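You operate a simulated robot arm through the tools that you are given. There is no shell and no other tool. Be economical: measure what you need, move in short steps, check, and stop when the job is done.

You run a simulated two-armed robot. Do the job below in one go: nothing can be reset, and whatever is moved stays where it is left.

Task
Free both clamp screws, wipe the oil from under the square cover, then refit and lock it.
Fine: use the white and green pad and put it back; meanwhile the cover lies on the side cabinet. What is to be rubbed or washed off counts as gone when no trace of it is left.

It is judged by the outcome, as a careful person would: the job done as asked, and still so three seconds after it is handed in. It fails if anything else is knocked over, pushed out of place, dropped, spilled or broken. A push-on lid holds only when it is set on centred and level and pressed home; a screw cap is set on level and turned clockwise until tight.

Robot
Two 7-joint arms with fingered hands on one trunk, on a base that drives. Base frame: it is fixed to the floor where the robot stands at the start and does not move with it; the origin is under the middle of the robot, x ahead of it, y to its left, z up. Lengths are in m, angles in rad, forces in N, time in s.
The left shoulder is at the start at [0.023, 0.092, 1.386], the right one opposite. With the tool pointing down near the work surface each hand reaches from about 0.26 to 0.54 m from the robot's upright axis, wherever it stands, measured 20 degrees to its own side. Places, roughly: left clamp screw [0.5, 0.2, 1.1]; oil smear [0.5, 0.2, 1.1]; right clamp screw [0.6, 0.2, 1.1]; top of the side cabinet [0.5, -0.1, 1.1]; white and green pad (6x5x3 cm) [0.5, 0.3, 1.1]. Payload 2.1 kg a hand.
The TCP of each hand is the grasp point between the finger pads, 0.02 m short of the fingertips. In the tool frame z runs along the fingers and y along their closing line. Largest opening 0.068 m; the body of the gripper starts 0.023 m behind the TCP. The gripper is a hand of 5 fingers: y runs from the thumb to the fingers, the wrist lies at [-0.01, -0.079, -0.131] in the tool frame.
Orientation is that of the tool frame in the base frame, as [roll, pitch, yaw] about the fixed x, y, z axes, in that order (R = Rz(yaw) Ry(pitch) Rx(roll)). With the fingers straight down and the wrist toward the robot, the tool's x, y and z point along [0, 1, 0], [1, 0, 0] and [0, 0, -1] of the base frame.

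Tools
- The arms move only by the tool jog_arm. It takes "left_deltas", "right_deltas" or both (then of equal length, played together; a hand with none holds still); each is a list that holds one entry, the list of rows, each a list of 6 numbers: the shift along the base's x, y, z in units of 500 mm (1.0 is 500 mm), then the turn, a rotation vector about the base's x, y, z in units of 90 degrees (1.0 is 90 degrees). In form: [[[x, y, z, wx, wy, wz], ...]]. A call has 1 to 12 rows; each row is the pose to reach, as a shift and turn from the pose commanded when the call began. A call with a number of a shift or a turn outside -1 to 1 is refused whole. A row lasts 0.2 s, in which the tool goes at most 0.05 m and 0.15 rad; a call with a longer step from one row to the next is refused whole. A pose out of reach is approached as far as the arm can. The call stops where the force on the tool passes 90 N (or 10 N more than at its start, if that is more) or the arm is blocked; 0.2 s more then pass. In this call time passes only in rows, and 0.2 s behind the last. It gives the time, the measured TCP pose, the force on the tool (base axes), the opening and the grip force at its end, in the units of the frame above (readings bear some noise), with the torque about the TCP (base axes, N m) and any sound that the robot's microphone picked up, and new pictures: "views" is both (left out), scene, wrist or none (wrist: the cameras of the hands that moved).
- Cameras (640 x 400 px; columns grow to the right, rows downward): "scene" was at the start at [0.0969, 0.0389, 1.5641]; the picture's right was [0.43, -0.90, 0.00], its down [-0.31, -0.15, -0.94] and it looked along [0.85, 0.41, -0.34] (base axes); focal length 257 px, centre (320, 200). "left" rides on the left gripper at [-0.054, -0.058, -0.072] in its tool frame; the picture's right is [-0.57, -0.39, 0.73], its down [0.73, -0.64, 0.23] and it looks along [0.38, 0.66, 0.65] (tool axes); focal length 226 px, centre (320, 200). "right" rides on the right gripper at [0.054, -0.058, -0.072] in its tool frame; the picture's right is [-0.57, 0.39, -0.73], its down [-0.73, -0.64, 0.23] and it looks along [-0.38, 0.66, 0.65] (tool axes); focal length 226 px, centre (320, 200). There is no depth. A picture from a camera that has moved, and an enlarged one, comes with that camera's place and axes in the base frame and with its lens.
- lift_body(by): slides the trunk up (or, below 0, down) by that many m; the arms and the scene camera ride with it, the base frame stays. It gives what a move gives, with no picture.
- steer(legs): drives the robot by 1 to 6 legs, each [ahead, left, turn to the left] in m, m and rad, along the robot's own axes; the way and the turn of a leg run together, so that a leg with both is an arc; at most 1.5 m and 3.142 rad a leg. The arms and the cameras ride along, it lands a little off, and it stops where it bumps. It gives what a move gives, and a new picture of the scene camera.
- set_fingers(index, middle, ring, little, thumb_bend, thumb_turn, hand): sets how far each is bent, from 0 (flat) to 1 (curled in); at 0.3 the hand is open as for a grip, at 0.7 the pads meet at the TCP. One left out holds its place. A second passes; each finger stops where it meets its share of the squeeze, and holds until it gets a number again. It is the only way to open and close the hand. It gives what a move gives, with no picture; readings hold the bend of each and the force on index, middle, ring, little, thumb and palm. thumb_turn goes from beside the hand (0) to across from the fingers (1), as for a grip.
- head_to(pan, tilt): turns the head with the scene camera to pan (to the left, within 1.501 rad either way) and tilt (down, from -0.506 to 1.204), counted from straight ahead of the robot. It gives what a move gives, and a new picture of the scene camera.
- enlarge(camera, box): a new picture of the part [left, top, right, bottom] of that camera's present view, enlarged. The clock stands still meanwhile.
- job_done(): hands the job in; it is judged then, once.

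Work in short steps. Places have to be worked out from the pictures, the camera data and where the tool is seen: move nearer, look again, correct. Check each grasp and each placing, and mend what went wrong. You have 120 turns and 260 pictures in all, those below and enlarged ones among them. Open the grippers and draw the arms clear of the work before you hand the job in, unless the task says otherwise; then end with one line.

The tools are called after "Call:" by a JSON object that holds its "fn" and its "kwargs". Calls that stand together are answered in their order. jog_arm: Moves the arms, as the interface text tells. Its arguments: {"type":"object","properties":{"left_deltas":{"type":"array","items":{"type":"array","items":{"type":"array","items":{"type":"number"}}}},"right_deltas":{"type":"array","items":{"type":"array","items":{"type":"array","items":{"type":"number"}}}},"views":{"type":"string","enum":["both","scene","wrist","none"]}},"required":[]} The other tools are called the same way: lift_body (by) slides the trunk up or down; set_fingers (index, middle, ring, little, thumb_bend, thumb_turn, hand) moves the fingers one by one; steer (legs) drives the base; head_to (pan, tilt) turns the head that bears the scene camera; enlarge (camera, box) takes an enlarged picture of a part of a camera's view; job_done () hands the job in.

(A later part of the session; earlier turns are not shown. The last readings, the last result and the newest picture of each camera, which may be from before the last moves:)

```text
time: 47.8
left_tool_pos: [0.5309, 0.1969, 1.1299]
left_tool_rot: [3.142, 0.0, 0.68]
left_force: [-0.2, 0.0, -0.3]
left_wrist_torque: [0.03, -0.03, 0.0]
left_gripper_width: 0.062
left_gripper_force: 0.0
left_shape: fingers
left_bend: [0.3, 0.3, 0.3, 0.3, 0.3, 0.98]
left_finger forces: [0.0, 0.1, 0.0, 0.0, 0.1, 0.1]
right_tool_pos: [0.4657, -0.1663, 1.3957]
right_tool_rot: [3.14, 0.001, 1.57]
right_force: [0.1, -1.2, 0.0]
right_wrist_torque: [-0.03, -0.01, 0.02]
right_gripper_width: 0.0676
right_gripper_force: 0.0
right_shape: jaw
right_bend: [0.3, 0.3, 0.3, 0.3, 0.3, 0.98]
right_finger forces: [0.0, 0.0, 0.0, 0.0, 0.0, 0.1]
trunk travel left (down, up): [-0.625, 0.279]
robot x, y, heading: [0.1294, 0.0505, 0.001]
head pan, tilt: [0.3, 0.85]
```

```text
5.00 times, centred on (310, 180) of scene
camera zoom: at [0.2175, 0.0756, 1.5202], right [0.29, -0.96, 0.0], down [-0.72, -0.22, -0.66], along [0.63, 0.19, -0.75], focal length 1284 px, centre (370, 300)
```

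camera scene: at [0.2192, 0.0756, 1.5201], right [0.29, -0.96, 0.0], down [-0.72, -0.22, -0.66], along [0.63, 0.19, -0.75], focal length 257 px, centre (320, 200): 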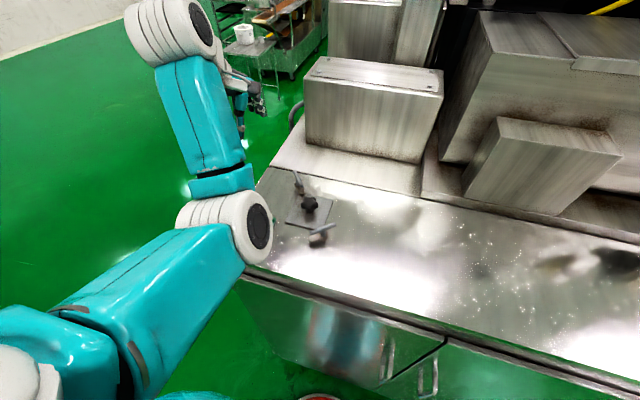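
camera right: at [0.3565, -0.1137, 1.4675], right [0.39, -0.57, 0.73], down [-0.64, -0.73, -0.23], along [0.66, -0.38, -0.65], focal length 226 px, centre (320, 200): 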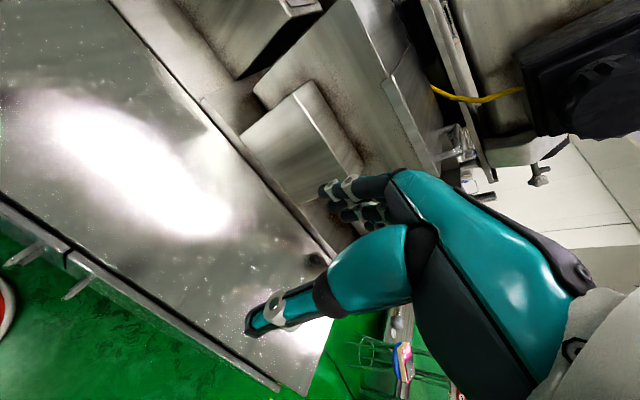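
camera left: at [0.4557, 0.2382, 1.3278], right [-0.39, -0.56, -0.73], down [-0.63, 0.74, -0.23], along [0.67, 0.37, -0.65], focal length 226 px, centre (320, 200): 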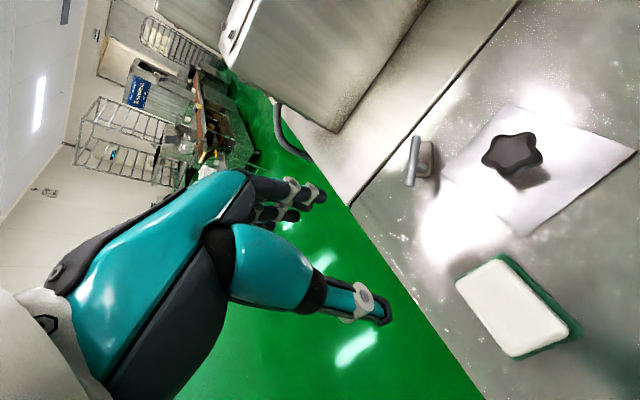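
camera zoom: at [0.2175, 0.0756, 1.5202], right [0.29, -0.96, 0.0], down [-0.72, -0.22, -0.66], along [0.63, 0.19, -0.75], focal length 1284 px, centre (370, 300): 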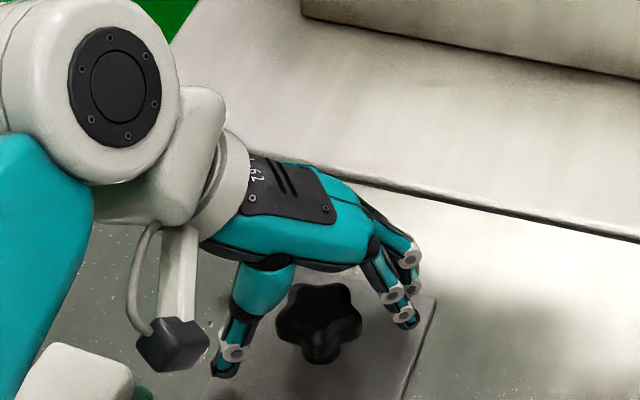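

The knob is centred between thumb and fingers. I close on it.

Call:
{"fn": "set_fingers", "kwargs": {"hand": "left", "index": 0.6, "middle": 0.6, "ring": 0.5, "little": 0.3, "thumb_bend": 0.6}}

Call:
{"fn": "enlarge", "kwargs": {"camera": "left", "box": [200, 120, 480, 330]}}

Call:
{"fn": "enlarge", "kwargs": {"camera": "scene", "box": [270, 140, 350, 220]}}

```text
time: 48.8
left_tool_pos: [0.5313, 0.1956, 1.1306]
left_tool_rot: [3.14, 0.001, 0.681]
left_force: [0.1, 0.3, 0.7]
left_wrist_torque: [0.0, -0.01, -0.02]
left_gripper_width: 0.0225
left_gripper_force: 3.6
left_shape: fingers
left_bend: [0.55, 0.57, 0.5, 0.3, 0.53, 0.97]
left_finger forces: [1.9, 1.5, 0.0, 0.0, 3.4, 0.0]
right_tool_pos: [0.4659, -0.167, 1.3943]
right_tool_rot: [3.141, -0.002, 1.569]
right_force: [0.6, -0.1, 0.2]
right_wrist_torque: [-0.06, 0.0, 0.03]
right_gripper_width: 0.0676
right_gripper_force: 0.0
right_shape: jaw
right_bend: [0.3, 0.3, 0.3, 0.3, 0.3, 0.98]
right_finger forces: [0.0, 0.1, 0.0, 0.0, 0.1, 0.0]
trunk travel left (down, up): [-0.625, 0.279]
robot x, y, heading: [0.1303, 0.0529, -0.002]
head pan, tilt: [0.3, 0.85]
```

```text
1.90 times, centred on (340, 225) of left
camera zoom: at [0.451, 0.2072, 1.2014], right [-0.68, -0.06, -0.73], down [0.17, 0.96, -0.23], along [0.71, -0.28, -0.65], focal length 431 px, centre (282, 152)
```

zoom: 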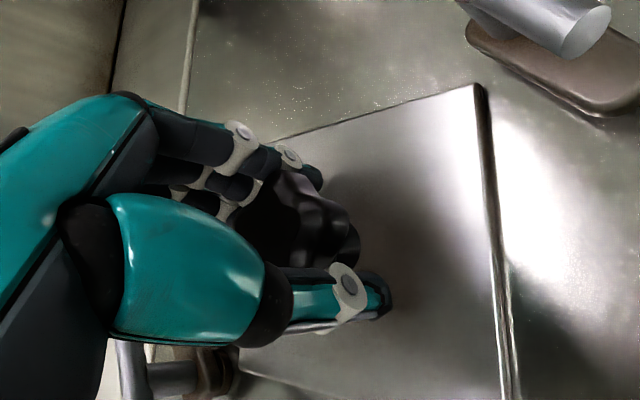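

```text
5.00 times, centred on (310, 180) of scene
camera zoom: at [0.2177, 0.0756, 1.5201], right [0.29, -0.96, 0.0], down [-0.72, -0.22, -0.66], along [0.63, 0.19, -0.75], focal length 1284 px, centre (370, 300)
```

zoom: 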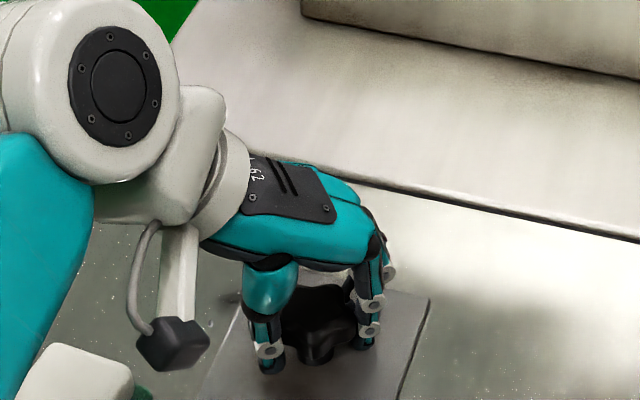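

Contact made. I squeeze harder and try a small lift of 2 cm.

Call:
{"fn": "set_fingers", "kwargs": {"hand": "left", "index": 0.8, "middle": 0.8, "ring": 0.7, "thumb_bend": 0.8}}

Call:
{"fn": "jog_arm", "kwargs": {"left_deltas": [[[0, 0, 0.02, 0, 0, 0], [0, 0, 0.04, 0, 0, 0]]], "views": "none"}}

Call:
{"fn": "enlarge", "kwargs": {"camera": "scene", "box": [270, 140, 350, 220]}}

Call:
{"fn": "enlarge", "kwargs": {"camera": "left", "box": [200, 120, 480, 330]}}

```text
time: 49.8
left_tool_pos: [0.5312, 0.1964, 1.1288]
left_tool_rot: [-3.14, 0.0, 0.68]
left_force: [-0.1, -0.6, -1.5]
left_wrist_torque: [0.01, -0.03, 0.0]
left_gripper_width: 0.0133
left_gripper_force: 13.5
left_shape: fingers
left_bend: [0.78, 0.77, 0.7, 0.3, 0.54, 0.95]
left_finger forces: [6.7, 8.3, 0.0, 0.1, 12.9, 0.0]
right_tool_pos: [0.4656, -0.1662, 1.3951]
right_tool_rot: [-3.14, 0.0, 1.569]
right_force: [0.0, 0.1, 0.5]
right_wrist_torque: [0.0, -0.01, 0.0]
right_gripper_width: 0.0678
right_gripper_force: 0.0
right_shape: jaw
right_bend: [0.3, 0.3, 0.3, 0.3, 0.3, 0.98]
right_finger forces: [0.1, 0.1, 0.0, 0.1, 0.1, 0.0]
trunk travel left (down, up): [-0.625, 0.279]
robot x, y, heading: [0.1288, 0.0546, -0.005]
head pan, tilt: [0.3, 0.85]
```

```text
time: 50.4
left_tool_pos: [0.5312, 0.1963, 1.1497]
left_tool_rot: [-3.14, 0.0, 0.681]
left_force: [-0.4, -0.3, -1.9]
left_wrist_torque: [0.02, 0.0, -0.01]
left_gripper_width: 0.0134
left_gripper_force: 13.7
left_shape: fingers
left_bend: [0.78, 0.77, 0.7, 0.3, 0.54, 0.95]
left_finger forces: [6.5, 8.4, 0.1, 0.0, 12.3, 0.1]
right_tool_pos: [0.4657, -0.1672, 1.3943]
right_tool_rot: [3.14, 0.001, 1.569]
right_force: [0.8, 0.0, -0.1]
right_wrist_torque: [0.03, -0.01, -0.02]
right_gripper_width: 0.0676
right_gripper_force: 0.1
right_shape: jaw
right_bend: [0.3, 0.3, 0.3, 0.3, 0.3, 0.98]
right_finger forces: [0.0, 0.0, 0.0, 0.0, 0.0, 0.0]
trunk travel left (down, up): [-0.625, 0.279]
robot x, y, heading: [0.1286, 0.0541, -0.004]
head pan, tilt: [0.3, 0.85]
```

```text
5.00 times, centred on (310, 180) of scene
camera zoom: at [0.2177, 0.0757, 1.5201], right [0.29, -0.96, 0.0], down [-0.72, -0.22, -0.66], along [0.63, 0.19, -0.75], focal length 1284 px, centre (370, 300)
```

zoom: 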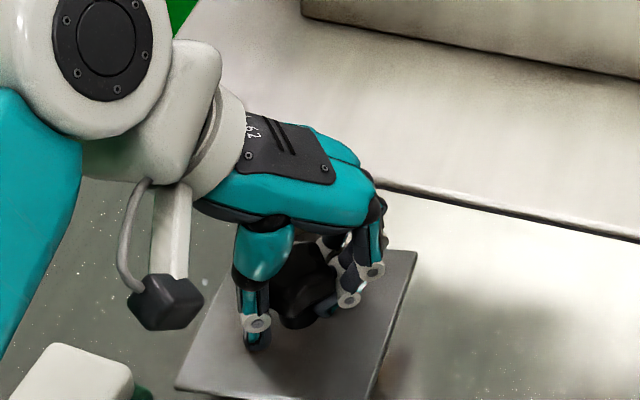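

```text
1.90 times, centred on (340, 225) of left
camera zoom: at [0.4508, 0.2071, 1.2212], right [-0.68, -0.06, -0.73], down [0.17, 0.96, -0.23], along [0.71, -0.28, -0.65], focal length 431 px, centre (282, 152)
```

zoom: 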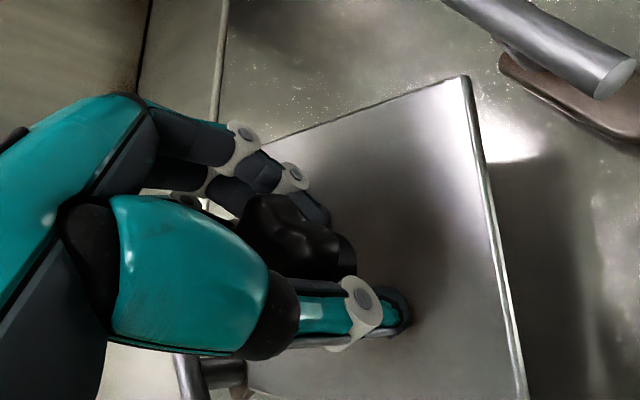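

The cover is lifted and held. I raise it and carry it to ≈(0.48,0.0) on the cabinet top.

Call:
{"fn": "jog_arm", "kwargs": {"left_deltas": [[[0, 0, 0.07, 0, 0, 0], [0, 0, 0.14, 0, 0, 0], [-0.01, -0.05, 0.16, 0, 0, 0], [-0.02, -0.1, 0.16, 0, 0, 0], [-0.035, -0.15, 0.16, 0, 0, 0], [-0.05, -0.2, 0.16, 0, 0, 0], [-0.065, -0.25, 0.16, 0, 0, 0], [-0.08, -0.3, 0.16, 0, 0, 0], [-0.09, -0.35, 0.16, 0, 0, 0], [-0.1, -0.39, 0.16, 0, 0, 0]]], "views": "both"}}

Call:
{"fn": "head_to", "kwargs": {"pan": 0.1, "tilt": 0.95}}

Call:
{"fn": "enlarge", "kwargs": {"camera": "scene", "box": [200, 80, 440, 280]}}

```text
time: 52.6
left_tool_pos: [0.4829, 0.0005, 1.229]
left_tool_rot: [-3.141, -0.001, 0.683]
left_force: [-0.1, -0.1, -1.9]
left_wrist_torque: [-0.03, 0.03, -0.04]
left_gripper_width: 0.0127
left_gripper_force: 13.1
left_shape: fingers
left_bend: [0.78, 0.77, 0.7, 0.3, 0.54, 0.95]
left_finger forces: [6.5, 8.1, 0.0, 0.0, 11.8, 0.1]
right_tool_pos: [0.4666, -0.1669, 1.3945]
right_tool_rot: [-3.142, 0.0, 1.569]
right_force: [-0.8, 0.4, 0.6]
right_wrist_torque: [0.03, 0.02, 0.06]
right_gripper_width: 0.0676
right_gripper_force: 0.1
right_shape: jaw
right_bend: [0.3, 0.3, 0.3, 0.3, 0.3, 0.98]
right_finger forces: [0.0, 0.0, 0.0, 0.0, 0.0, 0.1]
trunk travel left (down, up): [-0.625, 0.279]
robot x, y, heading: [0.1283, 0.0562, 0.0]
head pan, tilt: [0.3, 0.85]
camera scene: at [0.2176, 0.0752, 1.5202], right [0.29, -0.96, 0.0], down [-0.72, -0.22, -0.66], along [0.63, 0.19, -0.75], focal length 257 px, centre (320, 200)
camera left: at [0.4029, 0.0112, 1.3007], right [-0.68, -0.06, -0.73], down [0.17, 0.96, -0.23], along [0.71, -0.28, -0.65], focal length 226 px, centre (320, 200)
```

scene: 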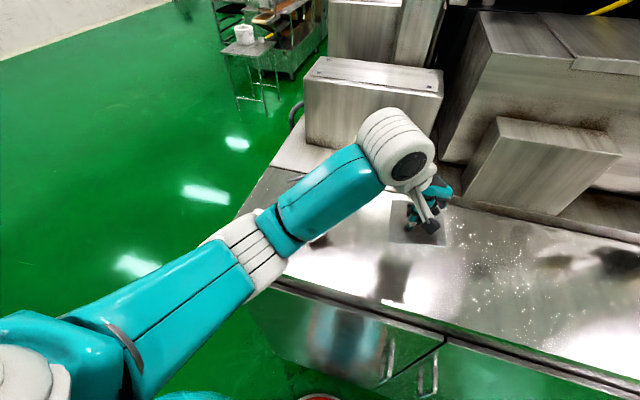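
left: 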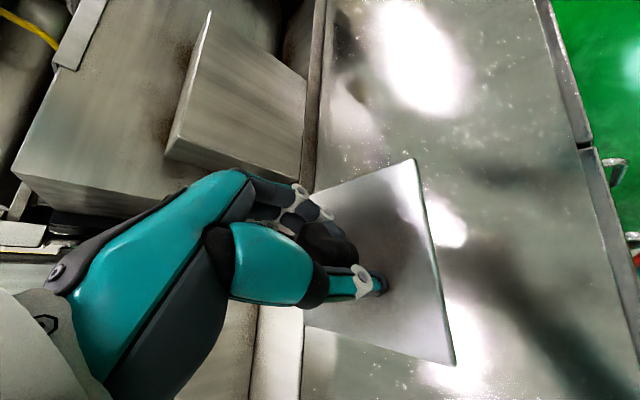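

```text
time: 53.3
left_tool_pos: [0.4828, 0.0006, 1.229]
left_tool_rot: [3.14, 0.0, 0.681]
left_force: [0.0, -0.6, -2.6]
left_wrist_torque: [0.0, 0.02, 0.0]
left_gripper_width: 0.0127
left_gripper_force: 13.0
left_shape: fingers
left_bend: [0.78, 0.77, 0.7, 0.3, 0.54, 0.95]
left_finger forces: [6.5, 8.0, 0.0, 0.1, 11.8, 0.0]
right_tool_pos: [0.4656, -0.1667, 1.3958]
right_tool_rot: [-3.141, -0.001, 1.568]
right_force: [0.1, 0.2, -0.2]
right_wrist_torque: [0.0, 0.02, -0.02]
right_gripper_width: 0.0676
right_gripper_force: 0.1
right_shape: jaw
right_bend: [0.3, 0.3, 0.3, 0.3, 0.3, 0.98]
right_finger forces: [0.0, 0.0, 0.1, 0.0, 0.0, 0.0]
trunk travel left (down, up): [-0.625, 0.279]
robot x, y, heading: [0.129, 0.0548, -0.002]
head pan, tilt: [0.099, 0.949]
camera scene: at [0.2153, 0.0596, 1.5127], right [0.1, -1.0, 0.0], down [-0.81, -0.08, -0.58], along [0.58, 0.06, -0.81], focal length 257 px, centre (320, 200)
```

scene: 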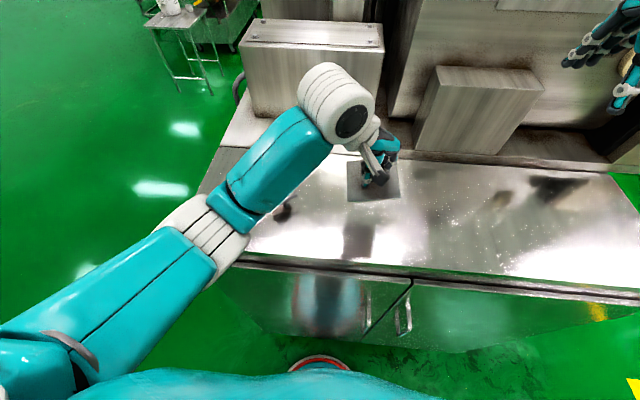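

```text
2.00 times, centred on (320, 180) of scene
camera zoom: at [0.2153, 0.0596, 1.5127], right [0.1, -1.0, 0.0], down [-0.81, -0.08, -0.58], along [0.58, 0.06, -0.81], focal length 514 px, centre (320, 240)
```

zoom: 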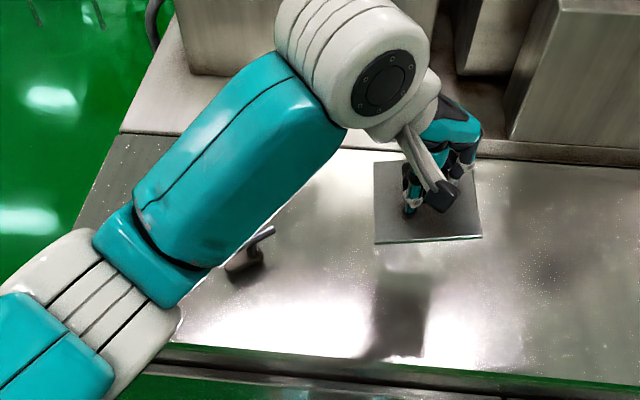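

The cover hangs level over free steel. I lower it to the surface.

Call:
{"fn": "jog_arm", "kwargs": {"left_deltas": [[[0, 0, -0.05, 0, 0, 0], [0, 0, -0.1, 0, 0, 0], [0, 0, -0.15, 0, 0, 0], [0, 0, -0.18, 0, 0, 0], [0, 0, -0.198, 0, 0, 0]]], "views": "none"}}

Call:
{"fn": "enlarge", "kwargs": {"camera": "scene", "box": [280, 120, 420, 240]}}

```text
time: 54.5
left_tool_pos: [0.4811, -0.0008, 1.1315]
left_tool_rot: [-3.141, 0.0, 0.68]
left_force: [0.1, 0.4, -1.7]
left_wrist_torque: [0.01, 0.0, 0.0]
left_gripper_width: 0.0126
left_gripper_force: 13.9
left_shape: fingers
left_bend: [0.78, 0.77, 0.7, 0.3, 0.54, 0.95]
left_finger forces: [6.6, 8.1, 0.0, 0.0, 12.6, 0.0]
right_tool_pos: [0.4666, -0.1671, 1.3943]
right_tool_rot: [-3.141, 0.0, 1.569]
right_force: [0.2, 0.2, -0.3]
right_wrist_torque: [0.0, -0.01, -0.01]
right_gripper_width: 0.0676
right_gripper_force: 0.0
right_shape: jaw
right_bend: [0.3, 0.3, 0.3, 0.3, 0.3, 0.98]
right_finger forces: [0.0, 0.1, 0.0, 0.1, 0.1, 0.1]
trunk travel left (down, up): [-0.625, 0.279]
robot x, y, heading: [0.1336, 0.0545, -0.001]
head pan, tilt: [0.099, 0.949]
```

```text
3.33 times, centred on (350, 180) of scene
camera zoom: at [0.2152, 0.0596, 1.5127], right [0.1, -1.0, 0.0], down [-0.81, -0.08, -0.58], along [0.58, 0.06, -0.81], focal length 856 px, centre (220, 267)
```

zoom: 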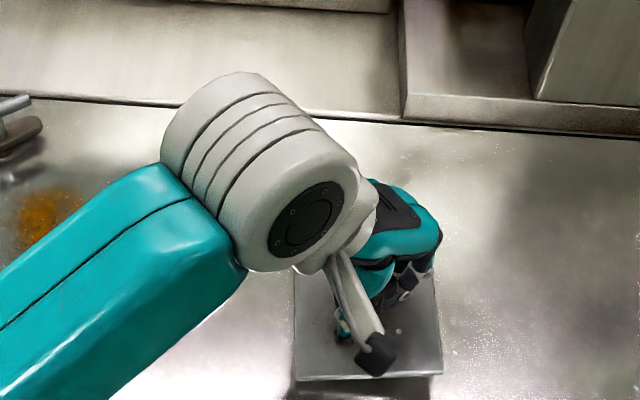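

Still carrying weight (no contact). I lower by 2 mm steps.

Call:
{"fn": "jog_arm", "kwargs": {"left_deltas": [[[0, 0, -0.003, 0, 0, 0], [0, 0, -0.006, 0, 0, 0]]], "views": "none"}}

```text
time: 55.1
left_tool_pos: [0.4816, 0.0009, 1.1275]
left_tool_rot: [-3.141, -0.001, 0.68]
left_force: [-0.1, 0.5, -0.1]
left_wrist_torque: [0.08, -0.08, 0.03]
left_gripper_width: 0.0128
left_gripper_force: 16.0
left_shape: fingers
left_bend: [0.78, 0.77, 0.7, 0.3, 0.54, 0.95]
left_finger forces: [7.2, 8.8, 0.1, 0.0, 16.2, 0.0]
right_tool_pos: [0.4669, -0.1663, 1.3954]
right_tool_rot: [-3.141, -0.002, 1.568]
right_force: [0.1, 0.1, 0.6]
right_wrist_torque: [-0.01, 0.0, -0.04]
right_gripper_width: 0.0678
right_gripper_force: 0.1
right_shape: jaw
right_bend: [0.3, 0.3, 0.3, 0.3, 0.3, 0.98]
right_finger forces: [0.0, 0.0, 0.0, 0.1, 0.1, 0.1]
trunk travel left (down, up): [-0.625, 0.279]
robot x, y, heading: [0.1308, 0.0555, -0.003]
head pan, tilt: [0.099, 0.949]
```

Contact: the weight has gone off the hand. I open and lift away.

Call:
{"fn": "set_fingers", "kwargs": {"hand": "left", "index": 0.3, "middle": 0.3, "ring": 0.3, "little": 0.3, "thumb_bend": 0.3}}

Call:
{"fn": "jog_arm", "kwargs": {"left_deltas": [[[0, 0, 0.05, 0, 0, 0], [0, 0, 0.12, 0, 0, 0], [0, 0.03, 0.2, 0, 0, 0.08], [0, 0.1, 0.26, 0, 0, 0.16], [0, 0.2, 0.26, 0, 0, 0.24], [0, 0.3, 0.26, 0, 0, 0.32], [0, 0.38, 0.26, 0, 0, 0.4], [-0.01, 0.46, 0.26, 0, 0, 0.48], [-0.02, 0.54, 0.26, 0, 0, 0.56], [-0.04, 0.6, 0.26, 0, 0, 0.56]]], "views": "scene"}}

Call:
{"fn": "head_to", "kwargs": {"pan": 0.35, "tilt": 0.9}}

Call:
{"fn": "enlarge", "kwargs": {"camera": "scene", "box": [220, 100, 460, 280]}}

```text
time: 56.1
left_tool_pos: [0.4815, 0.0008, 1.1284]
left_tool_rot: [-3.141, 0.0, 0.681]
left_force: [-0.6, -1.2, -0.2]
left_wrist_torque: [0.04, 0.02, 0.0]
left_gripper_width: 0.0621
left_gripper_force: 0.1
left_shape: fingers
left_bend: [0.3, 0.3, 0.3, 0.3, 0.3, 0.98]
left_finger forces: [0.0, 0.0, 0.0, 0.0, 0.0, 0.0]
right_tool_pos: [0.466, -0.1661, 1.3946]
right_tool_rot: [3.14, 0.0, 1.568]
right_force: [-0.2, -0.1, 0.0]
right_wrist_torque: [0.01, 0.03, -0.03]
right_gripper_width: 0.0679
right_gripper_force: 0.1
right_shape: jaw
right_bend: [0.3, 0.3, 0.3, 0.3, 0.3, 0.98]
right_finger forces: [0.1, 0.0, 0.0, 0.1, 0.0, 0.0]
trunk travel left (down, up): [-0.625, 0.279]
robot x, y, heading: [0.1279, 0.0549, -0.007]
head pan, tilt: [0.099, 0.949]
```

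```text
time: 58.3
left_tool_pos: [0.4602, 0.3011, 1.2593]
left_tool_rot: [3.14, 0.0, 1.56]
left_force: [0.2, 0.3, -0.4]
left_wrist_torque: [-0.03, -0.02, -0.03]
left_gripper_width: 0.0623
left_gripper_force: 0.0
left_shape: fingers
left_bend: [0.3, 0.3, 0.3, 0.3, 0.3, 0.98]
left_finger forces: [0.0, 0.1, 0.0, 0.1, 0.1, 0.1]
right_tool_pos: [0.4652, -0.1664, 1.3954]
right_tool_rot: [3.142, 0.0, 1.569]
right_force: [0.4, 0.1, 0.5]
right_wrist_torque: [-0.01, 0.01, -0.01]
right_gripper_width: 0.0677
right_gripper_force: 0.1
right_shape: jaw
right_bend: [0.3, 0.3, 0.3, 0.3, 0.3, 0.98]
right_finger forces: [0.1, 0.1, 0.0, 0.0, 0.1, 0.0]
trunk travel left (down, up): [-0.625, 0.279]
robot x, y, heading: [0.1318, 0.0547, -0.001]
head pan, tilt: [0.099, 0.949]
camera scene: at [0.2147, 0.0601, 1.5127], right [0.1, -1.0, 0.0], down [-0.81, -0.08, -0.58], along [0.58, 0.06, -0.81], focal length 257 px, centre (320, 200)
```

scene: 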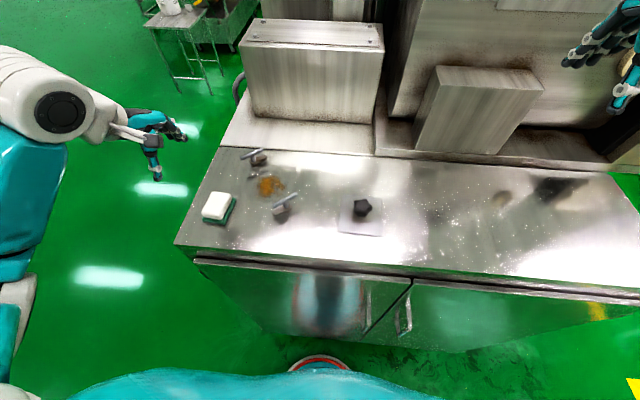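

```text
time: 59.1
left_tool_pos: [0.4615, 0.3022, 1.2602]
left_tool_rot: [-3.141, 0.0, 1.559]
left_force: [-0.3, 0.0, -0.6]
left_wrist_torque: [0.02, 0.01, -0.01]
left_gripper_width: 0.062
left_gripper_force: 0.1
left_shape: fingers
left_bend: [0.3, 0.3, 0.3, 0.3, 0.3, 0.98]
left_finger forces: [0.0, 0.1, 0.1, 0.0, 0.1, 0.0]
right_tool_pos: [0.4661, -0.1656, 1.3954]
right_tool_rot: [3.142, 0.0, 1.57]
right_force: [-0.6, 0.5, -0.1]
right_wrist_torque: [0.01, 0.02, 0.03]
right_gripper_width: 0.0679
right_gripper_force: 0.0
right_shape: jaw
right_bend: [0.3, 0.3, 0.3, 0.3, 0.3, 0.98]
right_finger forces: [0.0, 0.1, 0.0, 0.1, 0.1, 0.0]
trunk travel left (down, up): [-0.625, 0.279]
robot x, y, heading: [0.1293, 0.0528, -0.002]
head pan, tilt: [0.351, 0.901]
camera scene: at [0.2136, 0.0784, 1.5163], right [0.34, -0.94, 0.0], down [-0.74, -0.27, -0.62], along [0.58, 0.21, -0.78], focal length 257 px, centre (320, 200)
```

scene: 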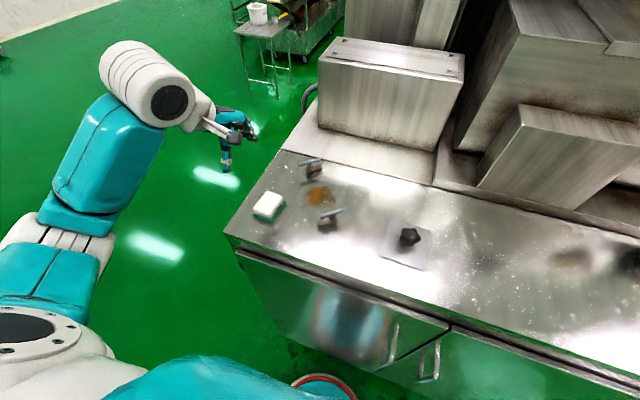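

```text
2.22 times, centred on (340, 190) of scene
camera zoom: at [0.2136, 0.0784, 1.5163], right [0.34, -0.94, 0.0], down [-0.74, -0.27, -0.62], along [0.58, 0.21, -0.78], focal length 570 px, centre (276, 222)
```

zoom: 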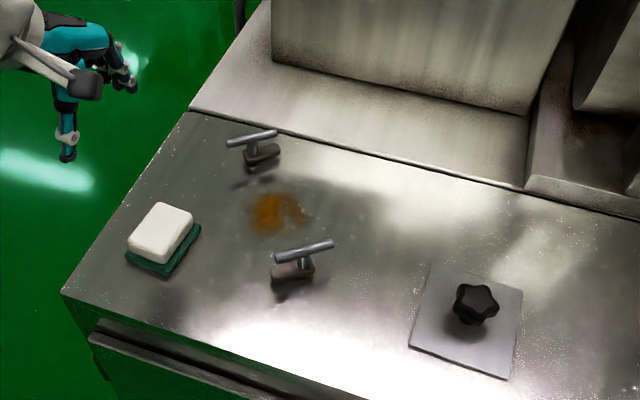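

The cover rests well away. I zoom on the oil and the pad.

Call:
{"fn": "enlarge", "kwargs": {"camera": "scene", "box": [290, 150, 350, 240]}}

Call:
{"fn": "enlarge", "kwargs": {"camera": "scene", "box": [240, 170, 300, 230]}}

```text
4.44 times, centred on (320, 195) of scene
camera zoom: at [0.2136, 0.0784, 1.5163], right [0.34, -0.94, 0.0], down [-0.74, -0.27, -0.62], along [0.58, 0.21, -0.78], focal length 1141 px, centre (320, 222)
```

zoom: 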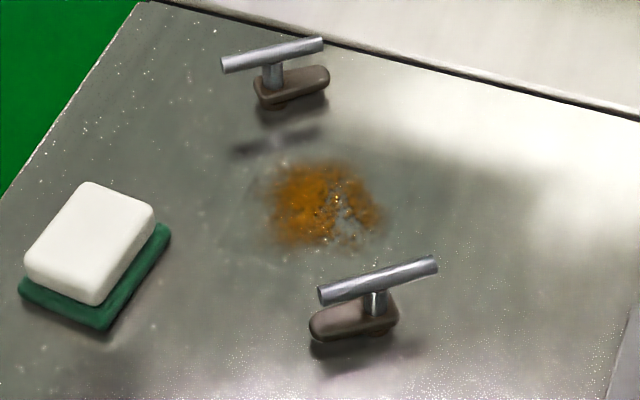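

```text
6.67 times, centred on (270, 200) of scene
camera zoom: at [0.2136, 0.0784, 1.5163], right [0.34, -0.94, 0.0], down [-0.74, -0.27, -0.62], along [0.58, 0.21, -0.78], focal length 1712 px, centre (653, 200)
```

zoom: 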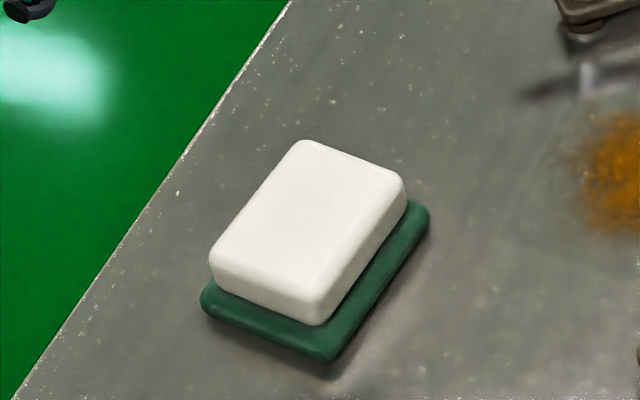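

Oil is centred ≈(0.533,0.193), radius ≈3 cm; pad centre ≈(0.462,0.275), long side along x, top ≈1.127. I turn the hand so it closes across the pad's short side, above the pad.

Call:
{"fn": "jog_arm", "kwargs": {"left_deltas": [[[0, 0, 0, 0, 0, -0.09], [0, 0, 0, 0, 0, -0.18], [0, 0, 0, 0, 0, -0.27], [0, 0, 0, 0, 0, -0.36], [0, 0, 0, 0, 0, -0.45], [0, -0.02, 0, 0, 0, -0.54], [0, -0.04, 0, 0, 0, -0.63], [0, -0.054, 0, 0, 0, -0.72], [0, -0.054, -0.03, 0, 0, -0.81], [0, -0.054, -0.06, 0, 0, -0.9], [0, -0.054, -0.08, 0, 0, -0.99]]], "views": "wrist"}}

Call:
{"fn": "enlarge", "kwargs": {"camera": "scene", "box": [220, 130, 340, 250]}}

```text
time: 61.5
left_tool_pos: [0.4604, 0.2752, 1.2178]
left_tool_rot: [-3.141, 0.0, 0.003]
left_force: [-0.3, 0.6, -0.1]
left_wrist_torque: [0.0, -0.03, 0.01]
left_gripper_width: 0.0623
left_gripper_force: 0.0
left_shape: fingers
left_bend: [0.3, 0.3, 0.3, 0.3, 0.3, 0.98]
left_finger forces: [0.0, 0.0, 0.0, 0.0, 0.0, 0.0]
right_tool_pos: [0.4664, -0.1669, 1.3955]
right_tool_rot: [-3.141, 0.0, 1.569]
right_force: [-0.7, 0.5, -0.4]
right_wrist_torque: [-0.05, -0.02, -0.06]
right_gripper_width: 0.0677
right_gripper_force: 0.1
right_shape: jaw
right_bend: [0.3, 0.3, 0.3, 0.3, 0.3, 0.98]
right_finger forces: [0.0, 0.1, 0.0, 0.1, 0.0, 0.0]
trunk travel left (down, up): [-0.625, 0.279]
robot x, y, heading: [0.1293, 0.0533, -0.001]
head pan, tilt: [0.351, 0.901]
camera left: at [0.406, 0.3332, 1.2895], right [-0.57, 0.39, -0.73], down [0.73, 0.64, -0.23], along [0.38, -0.66, -0.65], focal length 226 px, centre (320, 200)
```

left: 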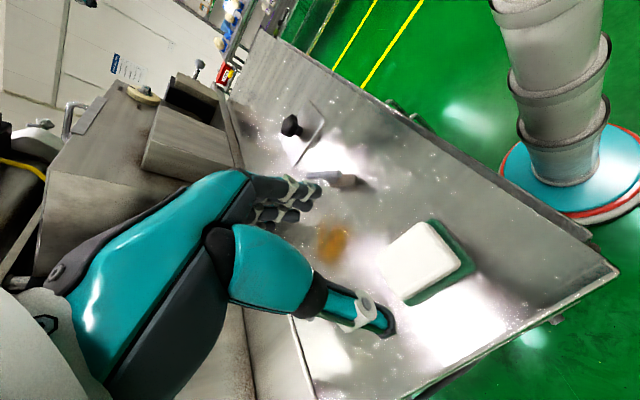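

```text
3.33 times, centred on (280, 190) of scene
camera zoom: at [0.2139, 0.0784, 1.5163], right [0.34, -0.94, 0.0], down [-0.74, -0.27, -0.62], along [0.58, 0.21, -0.78], focal length 856 px, centre (453, 233)
```

zoom: 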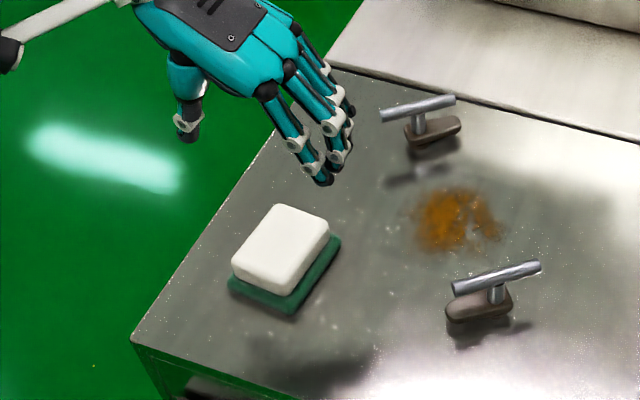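

Pad centre refined to ≈(0.458,0.277). I descend around its white part.

Call:
{"fn": "jog_arm", "kwargs": {"left_deltas": [[[-0.002, 0.002, -0.05, 0, 0, -0.02], [-0.004, 0.004, -0.1, 0, 0, -0.045], [-0.004, 0.004, -0.15, 0, 0, -0.045], [-0.004, 0.004, -0.176, 0, 0, -0.045]]], "views": "wrist"}}

Call:
{"fn": "enlarge", "kwargs": {"camera": "scene", "box": [230, 150, 310, 230]}}

```text
time: 62.5
left_tool_pos: [0.4599, 0.2759, 1.129]
left_tool_rot: [3.14, 0.001, -0.065]
left_force: [-0.5, 0.1, 0.0]
left_wrist_torque: [-0.01, 0.01, 0.01]
left_gripper_width: 0.0623
left_gripper_force: 0.0
left_shape: fingers
left_bend: [0.3, 0.3, 0.3, 0.3, 0.3, 0.98]
left_finger forces: [0.1, 0.0, 0.0, 0.1, 0.0, 0.1]
right_tool_pos: [0.4659, -0.1672, 1.395]
right_tool_rot: [-3.141, -0.001, 1.57]
right_force: [0.5, 0.6, 0.1]
right_wrist_torque: [-0.01, 0.0, 0.0]
right_gripper_width: 0.0677
right_gripper_force: 0.0
right_shape: jaw
right_bend: [0.3, 0.3, 0.3, 0.3, 0.3, 0.98]
right_finger forces: [0.0, 0.0, 0.0, 0.0, 0.0, 0.1]
trunk travel left (down, up): [-0.625, 0.279]
robot x, y, heading: [0.1314, 0.0539, 0.003]
head pan, tilt: [0.351, 0.901]
camera left: at [0.4083, 0.3391, 1.2016], right [-0.54, 0.42, -0.73], down [0.77, 0.59, -0.23], along [0.33, -0.69, -0.65], focal length 226 px, centre (320, 200)
```

left: 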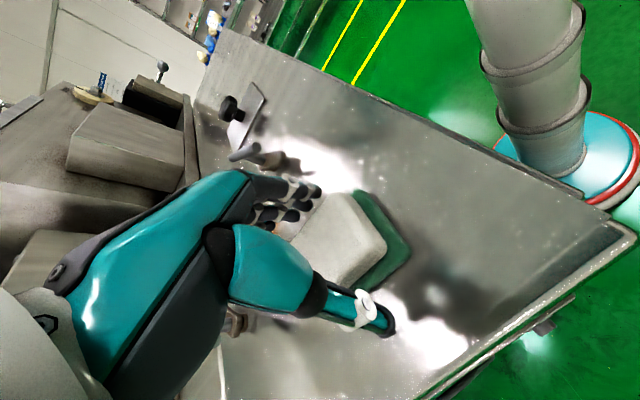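

```text
5.00 times, centred on (270, 190) of scene
camera zoom: at [0.2137, 0.0784, 1.5163], right [0.34, -0.94, 0.0], down [-0.74, -0.27, -0.62], along [0.58, 0.21, -0.78], focal length 1284 px, centre (570, 250)
```

zoom: 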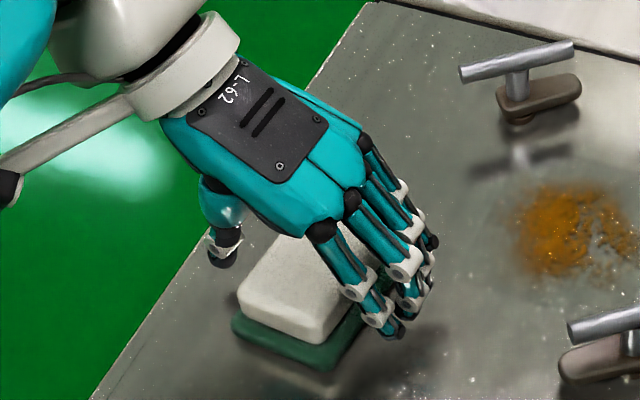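

The fingers straddle the pad. I close on it gently.

Call:
{"fn": "set_fingers", "kwargs": {"hand": "left", "index": 0.6, "middle": 0.6, "ring": 0.6, "little": 0.6, "thumb_bend": 0.6}}

Call:
{"fn": "enlarge", "kwargs": {"camera": "scene", "box": [230, 150, 310, 230]}}

Call:
{"fn": "enlarge", "kwargs": {"camera": "left", "box": [200, 140, 440, 360]}}

```text
time: 63.5
left_tool_pos: [0.4597, 0.2775, 1.1302]
left_tool_rot: [-3.141, 0.001, -0.062]
left_force: [-1.1, -2.0, 6.9]
left_wrist_torque: [-0.21, 0.0, -0.03]
left_gripper_width: 0.0311
left_gripper_force: 9.9
left_shape: fingers
left_bend: [0.53, 0.53, 0.56, 0.57, 0.45, 0.95]
left_finger forces: [3.6, 4.5, 1.7, 1.3, 8.1, 0.1]
right_tool_pos: [0.4644, -0.1676, 1.3942]
right_tool_rot: [-3.141, 0.001, 1.569]
right_force: [-0.2, -0.4, -0.3]
right_wrist_torque: [-0.03, 0.02, 0.0]
right_gripper_width: 0.0676
right_gripper_force: 0.0
right_shape: jaw
right_bend: [0.3, 0.3, 0.3, 0.3, 0.3, 0.98]
right_finger forces: [0.0, 0.0, 0.0, 0.0, 0.0, 0.0]
trunk travel left (down, up): [-0.625, 0.279]
robot x, y, heading: [0.1282, 0.0545, -0.001]
head pan, tilt: [0.351, 0.901]
```

```text
5.00 times, centred on (270, 190) of scene
camera zoom: at [0.2132, 0.0779, 1.5164], right [0.34, -0.94, 0.0], down [-0.74, -0.27, -0.62], along [0.58, 0.21, -0.78], focal length 1284 px, centre (570, 250)
```

zoom: 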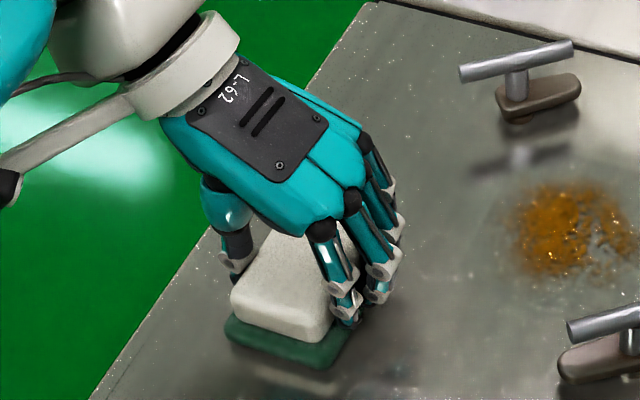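

```text
1.82 times, centred on (320, 250) of left
camera zoom: at [0.4079, 0.3387, 1.2022], right [-0.54, 0.42, -0.73], down [0.77, 0.59, -0.23], along [0.33, -0.69, -0.65], focal length 411 px, centre (320, 109)
```

zoom: 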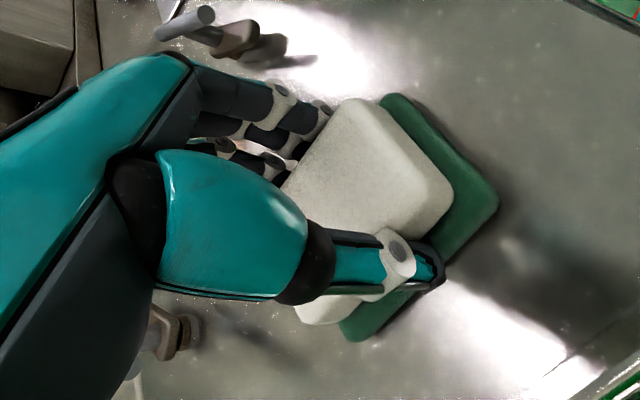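

Gripped. A bit more squeeze, then lift 6 cm and check.

Call:
{"fn": "set_fingers", "kwargs": {"hand": "left", "index": 0.68, "middle": 0.68, "ring": 0.65, "little": 0.6, "thumb_bend": 0.68}}

Call:
{"fn": "jog_arm", "kwargs": {"left_deltas": [[[0, 0, 0.03, 0, 0, 0], [0, 0, 0.08, 0, 0, 0], [0, 0, 0.12, 0, 0, 0]]], "views": "wrist"}}

Call:
{"fn": "enlarge", "kwargs": {"camera": "scene", "box": [220, 130, 320, 230]}}

```text
time: 64.5
left_tool_pos: [0.4592, 0.2758, 1.1308]
left_tool_rot: [3.141, -0.003, -0.065]
left_force: [-0.1, -4.6, 12.2]
left_wrist_torque: [-0.36, -0.05, -0.07]
left_gripper_width: 0.0303
left_gripper_force: 16.6
left_shape: fingers
left_bend: [0.56, 0.57, 0.59, 0.59, 0.46, 0.95]
left_finger forces: [5.0, 15.6, 2.4, 0.3, 9.3, 0.0]
right_tool_pos: [0.4652, -0.1681, 1.3961]
right_tool_rot: [-3.141, -0.002, 1.569]
right_force: [0.8, 1.0, -0.4]
right_wrist_torque: [0.02, -0.01, -0.02]
right_gripper_width: 0.0677
right_gripper_force: 0.1
right_shape: jaw
right_bend: [0.3, 0.3, 0.3, 0.3, 0.3, 0.98]
right_finger forces: [0.1, 0.1, 0.0, 0.1, 0.0, 0.0]
trunk travel left (down, up): [-0.625, 0.279]
robot x, y, heading: [0.1314, 0.0542, -0.007]
head pan, tilt: [0.351, 0.901]
```

```text
time: 65.3
left_tool_pos: [0.4592, 0.2773, 1.1893]
left_tool_rot: [-3.141, 0.0, -0.066]
left_force: [0.1, -0.2, -0.5]
left_wrist_torque: [0.0, 0.01, 0.03]
left_gripper_width: 0.0299
left_gripper_force: 10.1
left_shape: fingers
left_bend: [0.57, 0.6, 0.6, 0.6, 0.45, 0.95]
left_finger forces: [3.9, 4.5, 1.8, 0.1, 10.4, 0.0]
right_tool_pos: [0.4662, -0.1666, 1.3946]
right_tool_rot: [-3.139, 0.0, 1.569]
right_force: [-0.5, -0.5, 0.0]
right_wrist_torque: [-0.01, 0.02, 0.03]
right_gripper_width: 0.0679
right_gripper_force: 0.0
right_shape: jaw
right_bend: [0.3, 0.3, 0.3, 0.3, 0.3, 0.98]
right_finger forces: [0.1, 0.0, 0.1, 0.1, 0.0, 0.0]
trunk travel left (down, up): [-0.625, 0.279]
robot x, y, heading: [0.1277, 0.0547, 0.001]
head pan, tilt: [0.351, 0.901]
camera left: at [0.4077, 0.3384, 1.2619], right [-0.54, 0.42, -0.73], down [0.77, 0.59, -0.23], along [0.33, -0.69, -0.65], focal length 226 px, centre (320, 200)
```

left: 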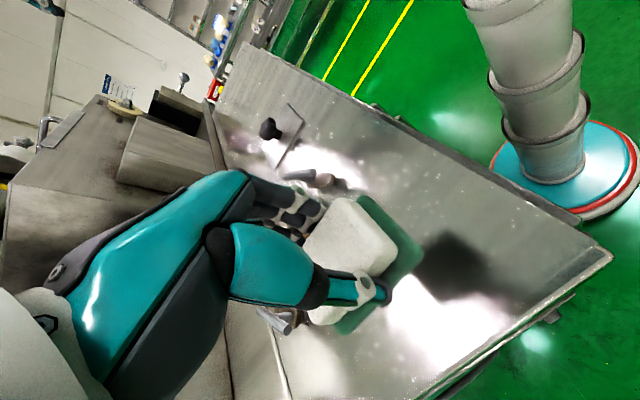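

```text
4.00 times, centred on (270, 180) of scene
camera zoom: at [0.2137, 0.0784, 1.5163], right [0.34, -0.94, 0.0], down [-0.74, -0.27, -0.62], along [0.58, 0.21, -0.78], focal length 1027 px, centre (520, 280)
```

zoom: 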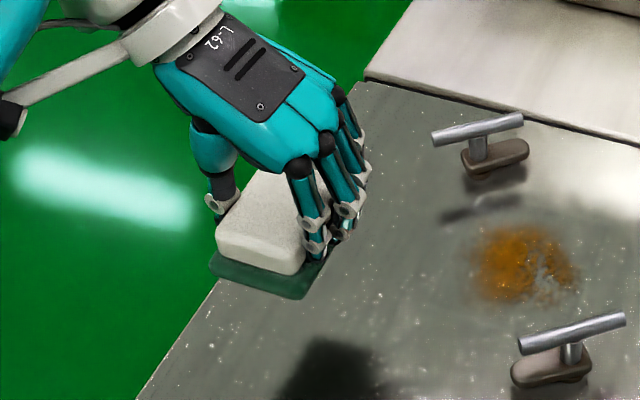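

The pad is held centred. I carry it above the oil and turn to the corridor between the clamps (yaw ≈0.68).

Call:
{"fn": "jog_arm", "kwargs": {"left_deltas": [[[0.0, 0.0, 0.04, 0, 0, 0.06], [0.02, -0.02, 0.04, 0, 0, 0.13], [0.05, -0.05, 0.04, 0, 0, 0.21], [0.08, -0.08, 0.04, 0, 0, 0.29], [0.11, -0.12, 0.04, 0, 0, 0.37], [0.148, -0.168, 0.04, 0, 0, 0.45], [0.148, -0.168, 0.02, 0, 0, 0.474], [0.148, -0.168, -0.03, 0, 0, 0.474]]], "views": "wrist"}}

Call:
{"fn": "enlarge", "kwargs": {"camera": "scene", "box": [260, 120, 380, 240]}}

```text
time: 67.1
left_tool_pos: [0.5347, 0.1936, 1.1749]
left_tool_rot: [3.141, -0.001, 0.68]
left_force: [0.1, -0.5, 0.2]
left_wrist_torque: [0.02, 0.0, 0.01]
left_gripper_width: 0.03
left_gripper_force: 10.0
left_shape: fingers
left_bend: [0.57, 0.6, 0.6, 0.6, 0.45, 0.95]
left_finger forces: [3.9, 3.5, 1.9, 0.1, 10.2, 0.0]
right_tool_pos: [0.467, -0.1674, 1.3956]
right_tool_rot: [-3.141, 0.001, 1.568]
right_force: [0.1, 0.4, 0.2]
right_wrist_torque: [0.0, 0.01, 0.0]
right_gripper_width: 0.0679
right_gripper_force: 0.1
right_shape: jaw
right_bend: [0.3, 0.3, 0.3, 0.3, 0.3, 0.98]
right_finger forces: [0.0, 0.0, 0.0, 0.0, 0.1, 0.0]
trunk travel left (down, up): [-0.625, 0.279]
robot x, y, heading: [0.1276, 0.0556, -0.001]
head pan, tilt: [0.351, 0.901]
camera left: at [0.4552, 0.2046, 1.2464], right [-0.68, -0.06, -0.73], down [0.17, 0.96, -0.23], along [0.71, -0.28, -0.65], focal length 226 px, centre (320, 200)
```

left: 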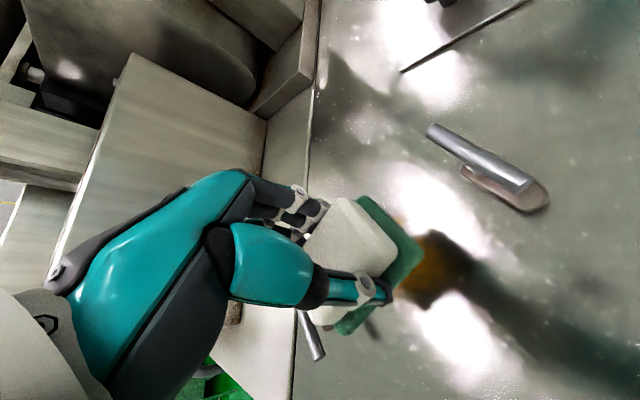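

```text
3.33 times, centred on (320, 180) of scene
camera zoom: at [0.2139, 0.0784, 1.5163], right [0.34, -0.94, 0.0], down [-0.74, -0.27, -0.62], along [0.58, 0.21, -0.78], focal length 856 px, centre (320, 267)
```

zoom: 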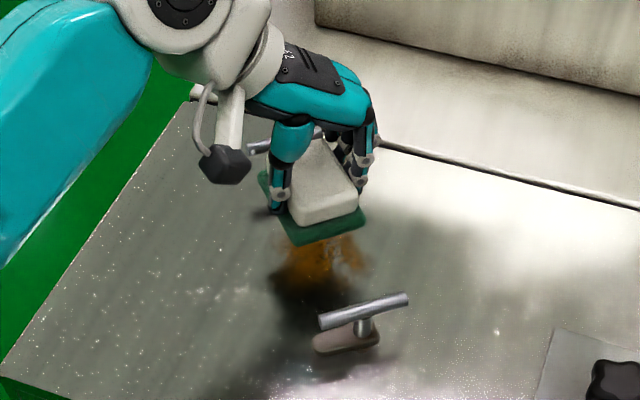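

Clear of both bars. I lower until the pad touches.

Call:
{"fn": "jog_arm", "kwargs": {"left_deltas": [[[-0.004, 0, -0.04, 0, 0, 0], [-0.004, 0, -0.07, 0, 0, 0], [-0.004, 0, -0.088, 0, 0, 0], [-0.004, 0, -0.093, 0, 0, 0]]], "views": "none"}}

Call:
{"fn": "enlarge", "kwargs": {"camera": "scene", "box": [270, 130, 370, 230]}}

```text
time: 68.1
left_tool_pos: [0.531, 0.1912, 1.131]
left_tool_rot: [3.137, -0.004, 0.681]
left_force: [2.1, 1.6, 18.0]
left_wrist_torque: [-0.13, -0.28, -0.03]
left_gripper_width: 0.03
left_gripper_force: 18.1
left_shape: fingers
left_bend: [0.59, 0.58, 0.61, 0.6, 0.45, 0.95]
left_finger forces: [6.2, 16.2, 1.6, 0.1, 12.7, 0.0]
right_tool_pos: [0.4642, -0.1672, 1.3941]
right_tool_rot: [-3.141, -0.001, 1.57]
right_force: [0.2, -0.5, 0.5]
right_wrist_torque: [0.03, 0.0, -0.02]
right_gripper_width: 0.0677
right_gripper_force: 0.1
right_shape: jaw
right_bend: [0.3, 0.3, 0.3, 0.3, 0.3, 0.98]
right_finger forces: [0.1, 0.0, 0.0, 0.0, 0.0, 0.0]
trunk travel left (down, up): [-0.625, 0.279]
robot x, y, heading: [0.1303, 0.0562, -0.003]
head pan, tilt: [0.351, 0.901]
```

```text
4.00 times, centred on (320, 180) of scene
camera zoom: at [0.2126, 0.0782, 1.5166], right [0.34, -0.94, 0.0], down [-0.74, -0.27, -0.62], along [0.58, 0.21, -0.78], focal length 1027 px, centre (320, 280)
```

zoom: 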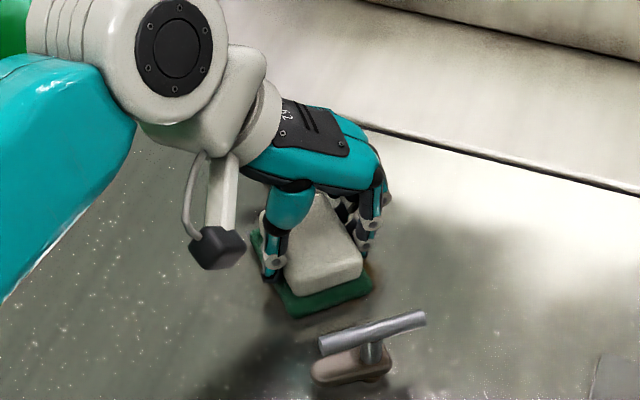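

18 N of pressing: good. I wipe along the corridor with small side offsets.

Call:
{"fn": "jog_arm", "kwargs": {"left_deltas": [[[-0.038, 0.046, 0, 0, 0, 0], [0, 0, 0, 0, 0, 0], [0.038, -0.046, 0, 0, 0, 0], [0.056, -0.031, 0, 0, 0, 0], [0.018, 0.015, 0, 0, 0, 0], [-0.02, 0.061, 0, 0, 0, 0], [-0.056, 0.031, 0, 0, 0, 0], [-0.018, -0.015, 0, 0, 0, 0], [0.02, -0.061, 0, 0, 0, 0], [0.038, -0.046, 0, 0, 0, 0], [0, 0, 0, 0, 0, 0], [-0.038, 0.046, 0, 0, 0, 0]]], "views": "none"}}

Call:
{"fn": "enlarge", "kwargs": {"camera": "scene", "box": [270, 130, 370, 230]}}

Call:
{"fn": "enlarge", "kwargs": {"camera": "left", "box": [240, 100, 560, 360]}}

```text
time: 70.7
left_tool_pos: [0.513, 0.214, 1.1296]
left_tool_rot: [3.141, -0.002, 0.678]
left_force: [4.9, -6.2, 24.8]
left_wrist_torque: [-0.38, -0.46, -0.07]
left_gripper_width: 0.0301
left_gripper_force: 21.1
left_shape: fingers
left_bend: [0.56, 0.54, 0.59, 0.6, 0.47, 0.95]
left_finger forces: [8.4, 21.6, 2.6, 0.1, 9.2, 0.0]
right_tool_pos: [0.4651, -0.1689, 1.3954]
right_tool_rot: [-3.141, -0.002, 1.57]
right_force: [0.1, 0.7, 0.1]
right_wrist_torque: [0.01, 0.01, -0.03]
right_gripper_width: 0.0676
right_gripper_force: 0.0
right_shape: jaw
right_bend: [0.3, 0.3, 0.3, 0.3, 0.3, 0.98]
right_finger forces: [0.0, 0.0, 0.0, 0.0, 0.0, 0.0]
trunk travel left (down, up): [-0.625, 0.279]
robot x, y, heading: [0.1297, 0.054, -0.01]
head pan, tilt: [0.351, 0.901]
```

```text
4.00 times, centred on (320, 180) of scene
camera zoom: at [0.2128, 0.0763, 1.5165], right [0.34, -0.94, 0.0], down [-0.74, -0.27, -0.62], along [0.58, 0.21, -0.78], focal length 1027 px, centre (320, 280)
```

zoom: 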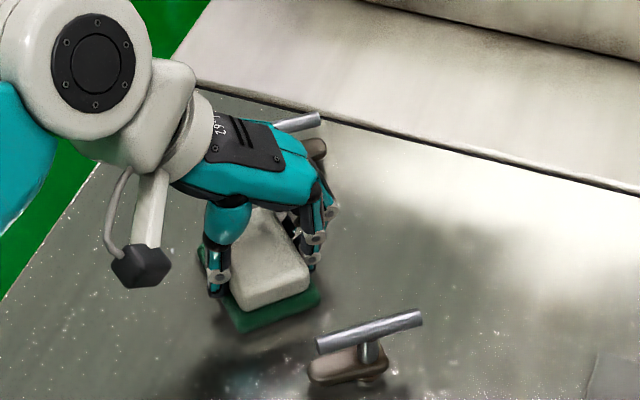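

```text
1.54 times, centred on (400, 230) of left
camera zoom: at [0.4328, 0.2248, 1.2017], right [-0.68, -0.05, -0.73], down [0.17, 0.96, -0.23], along [0.71, -0.28, -0.64], focal length 348 px, centre (197, 154)
```

zoom: 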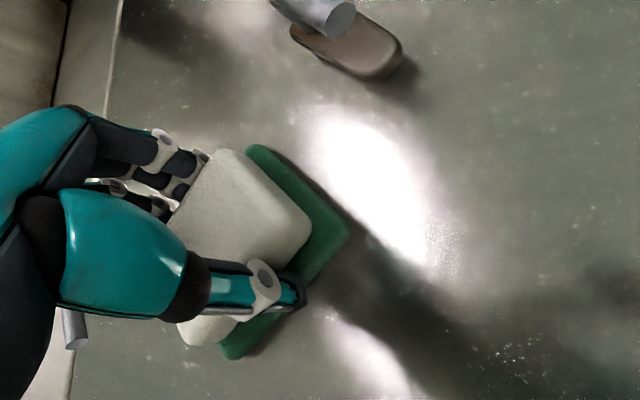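

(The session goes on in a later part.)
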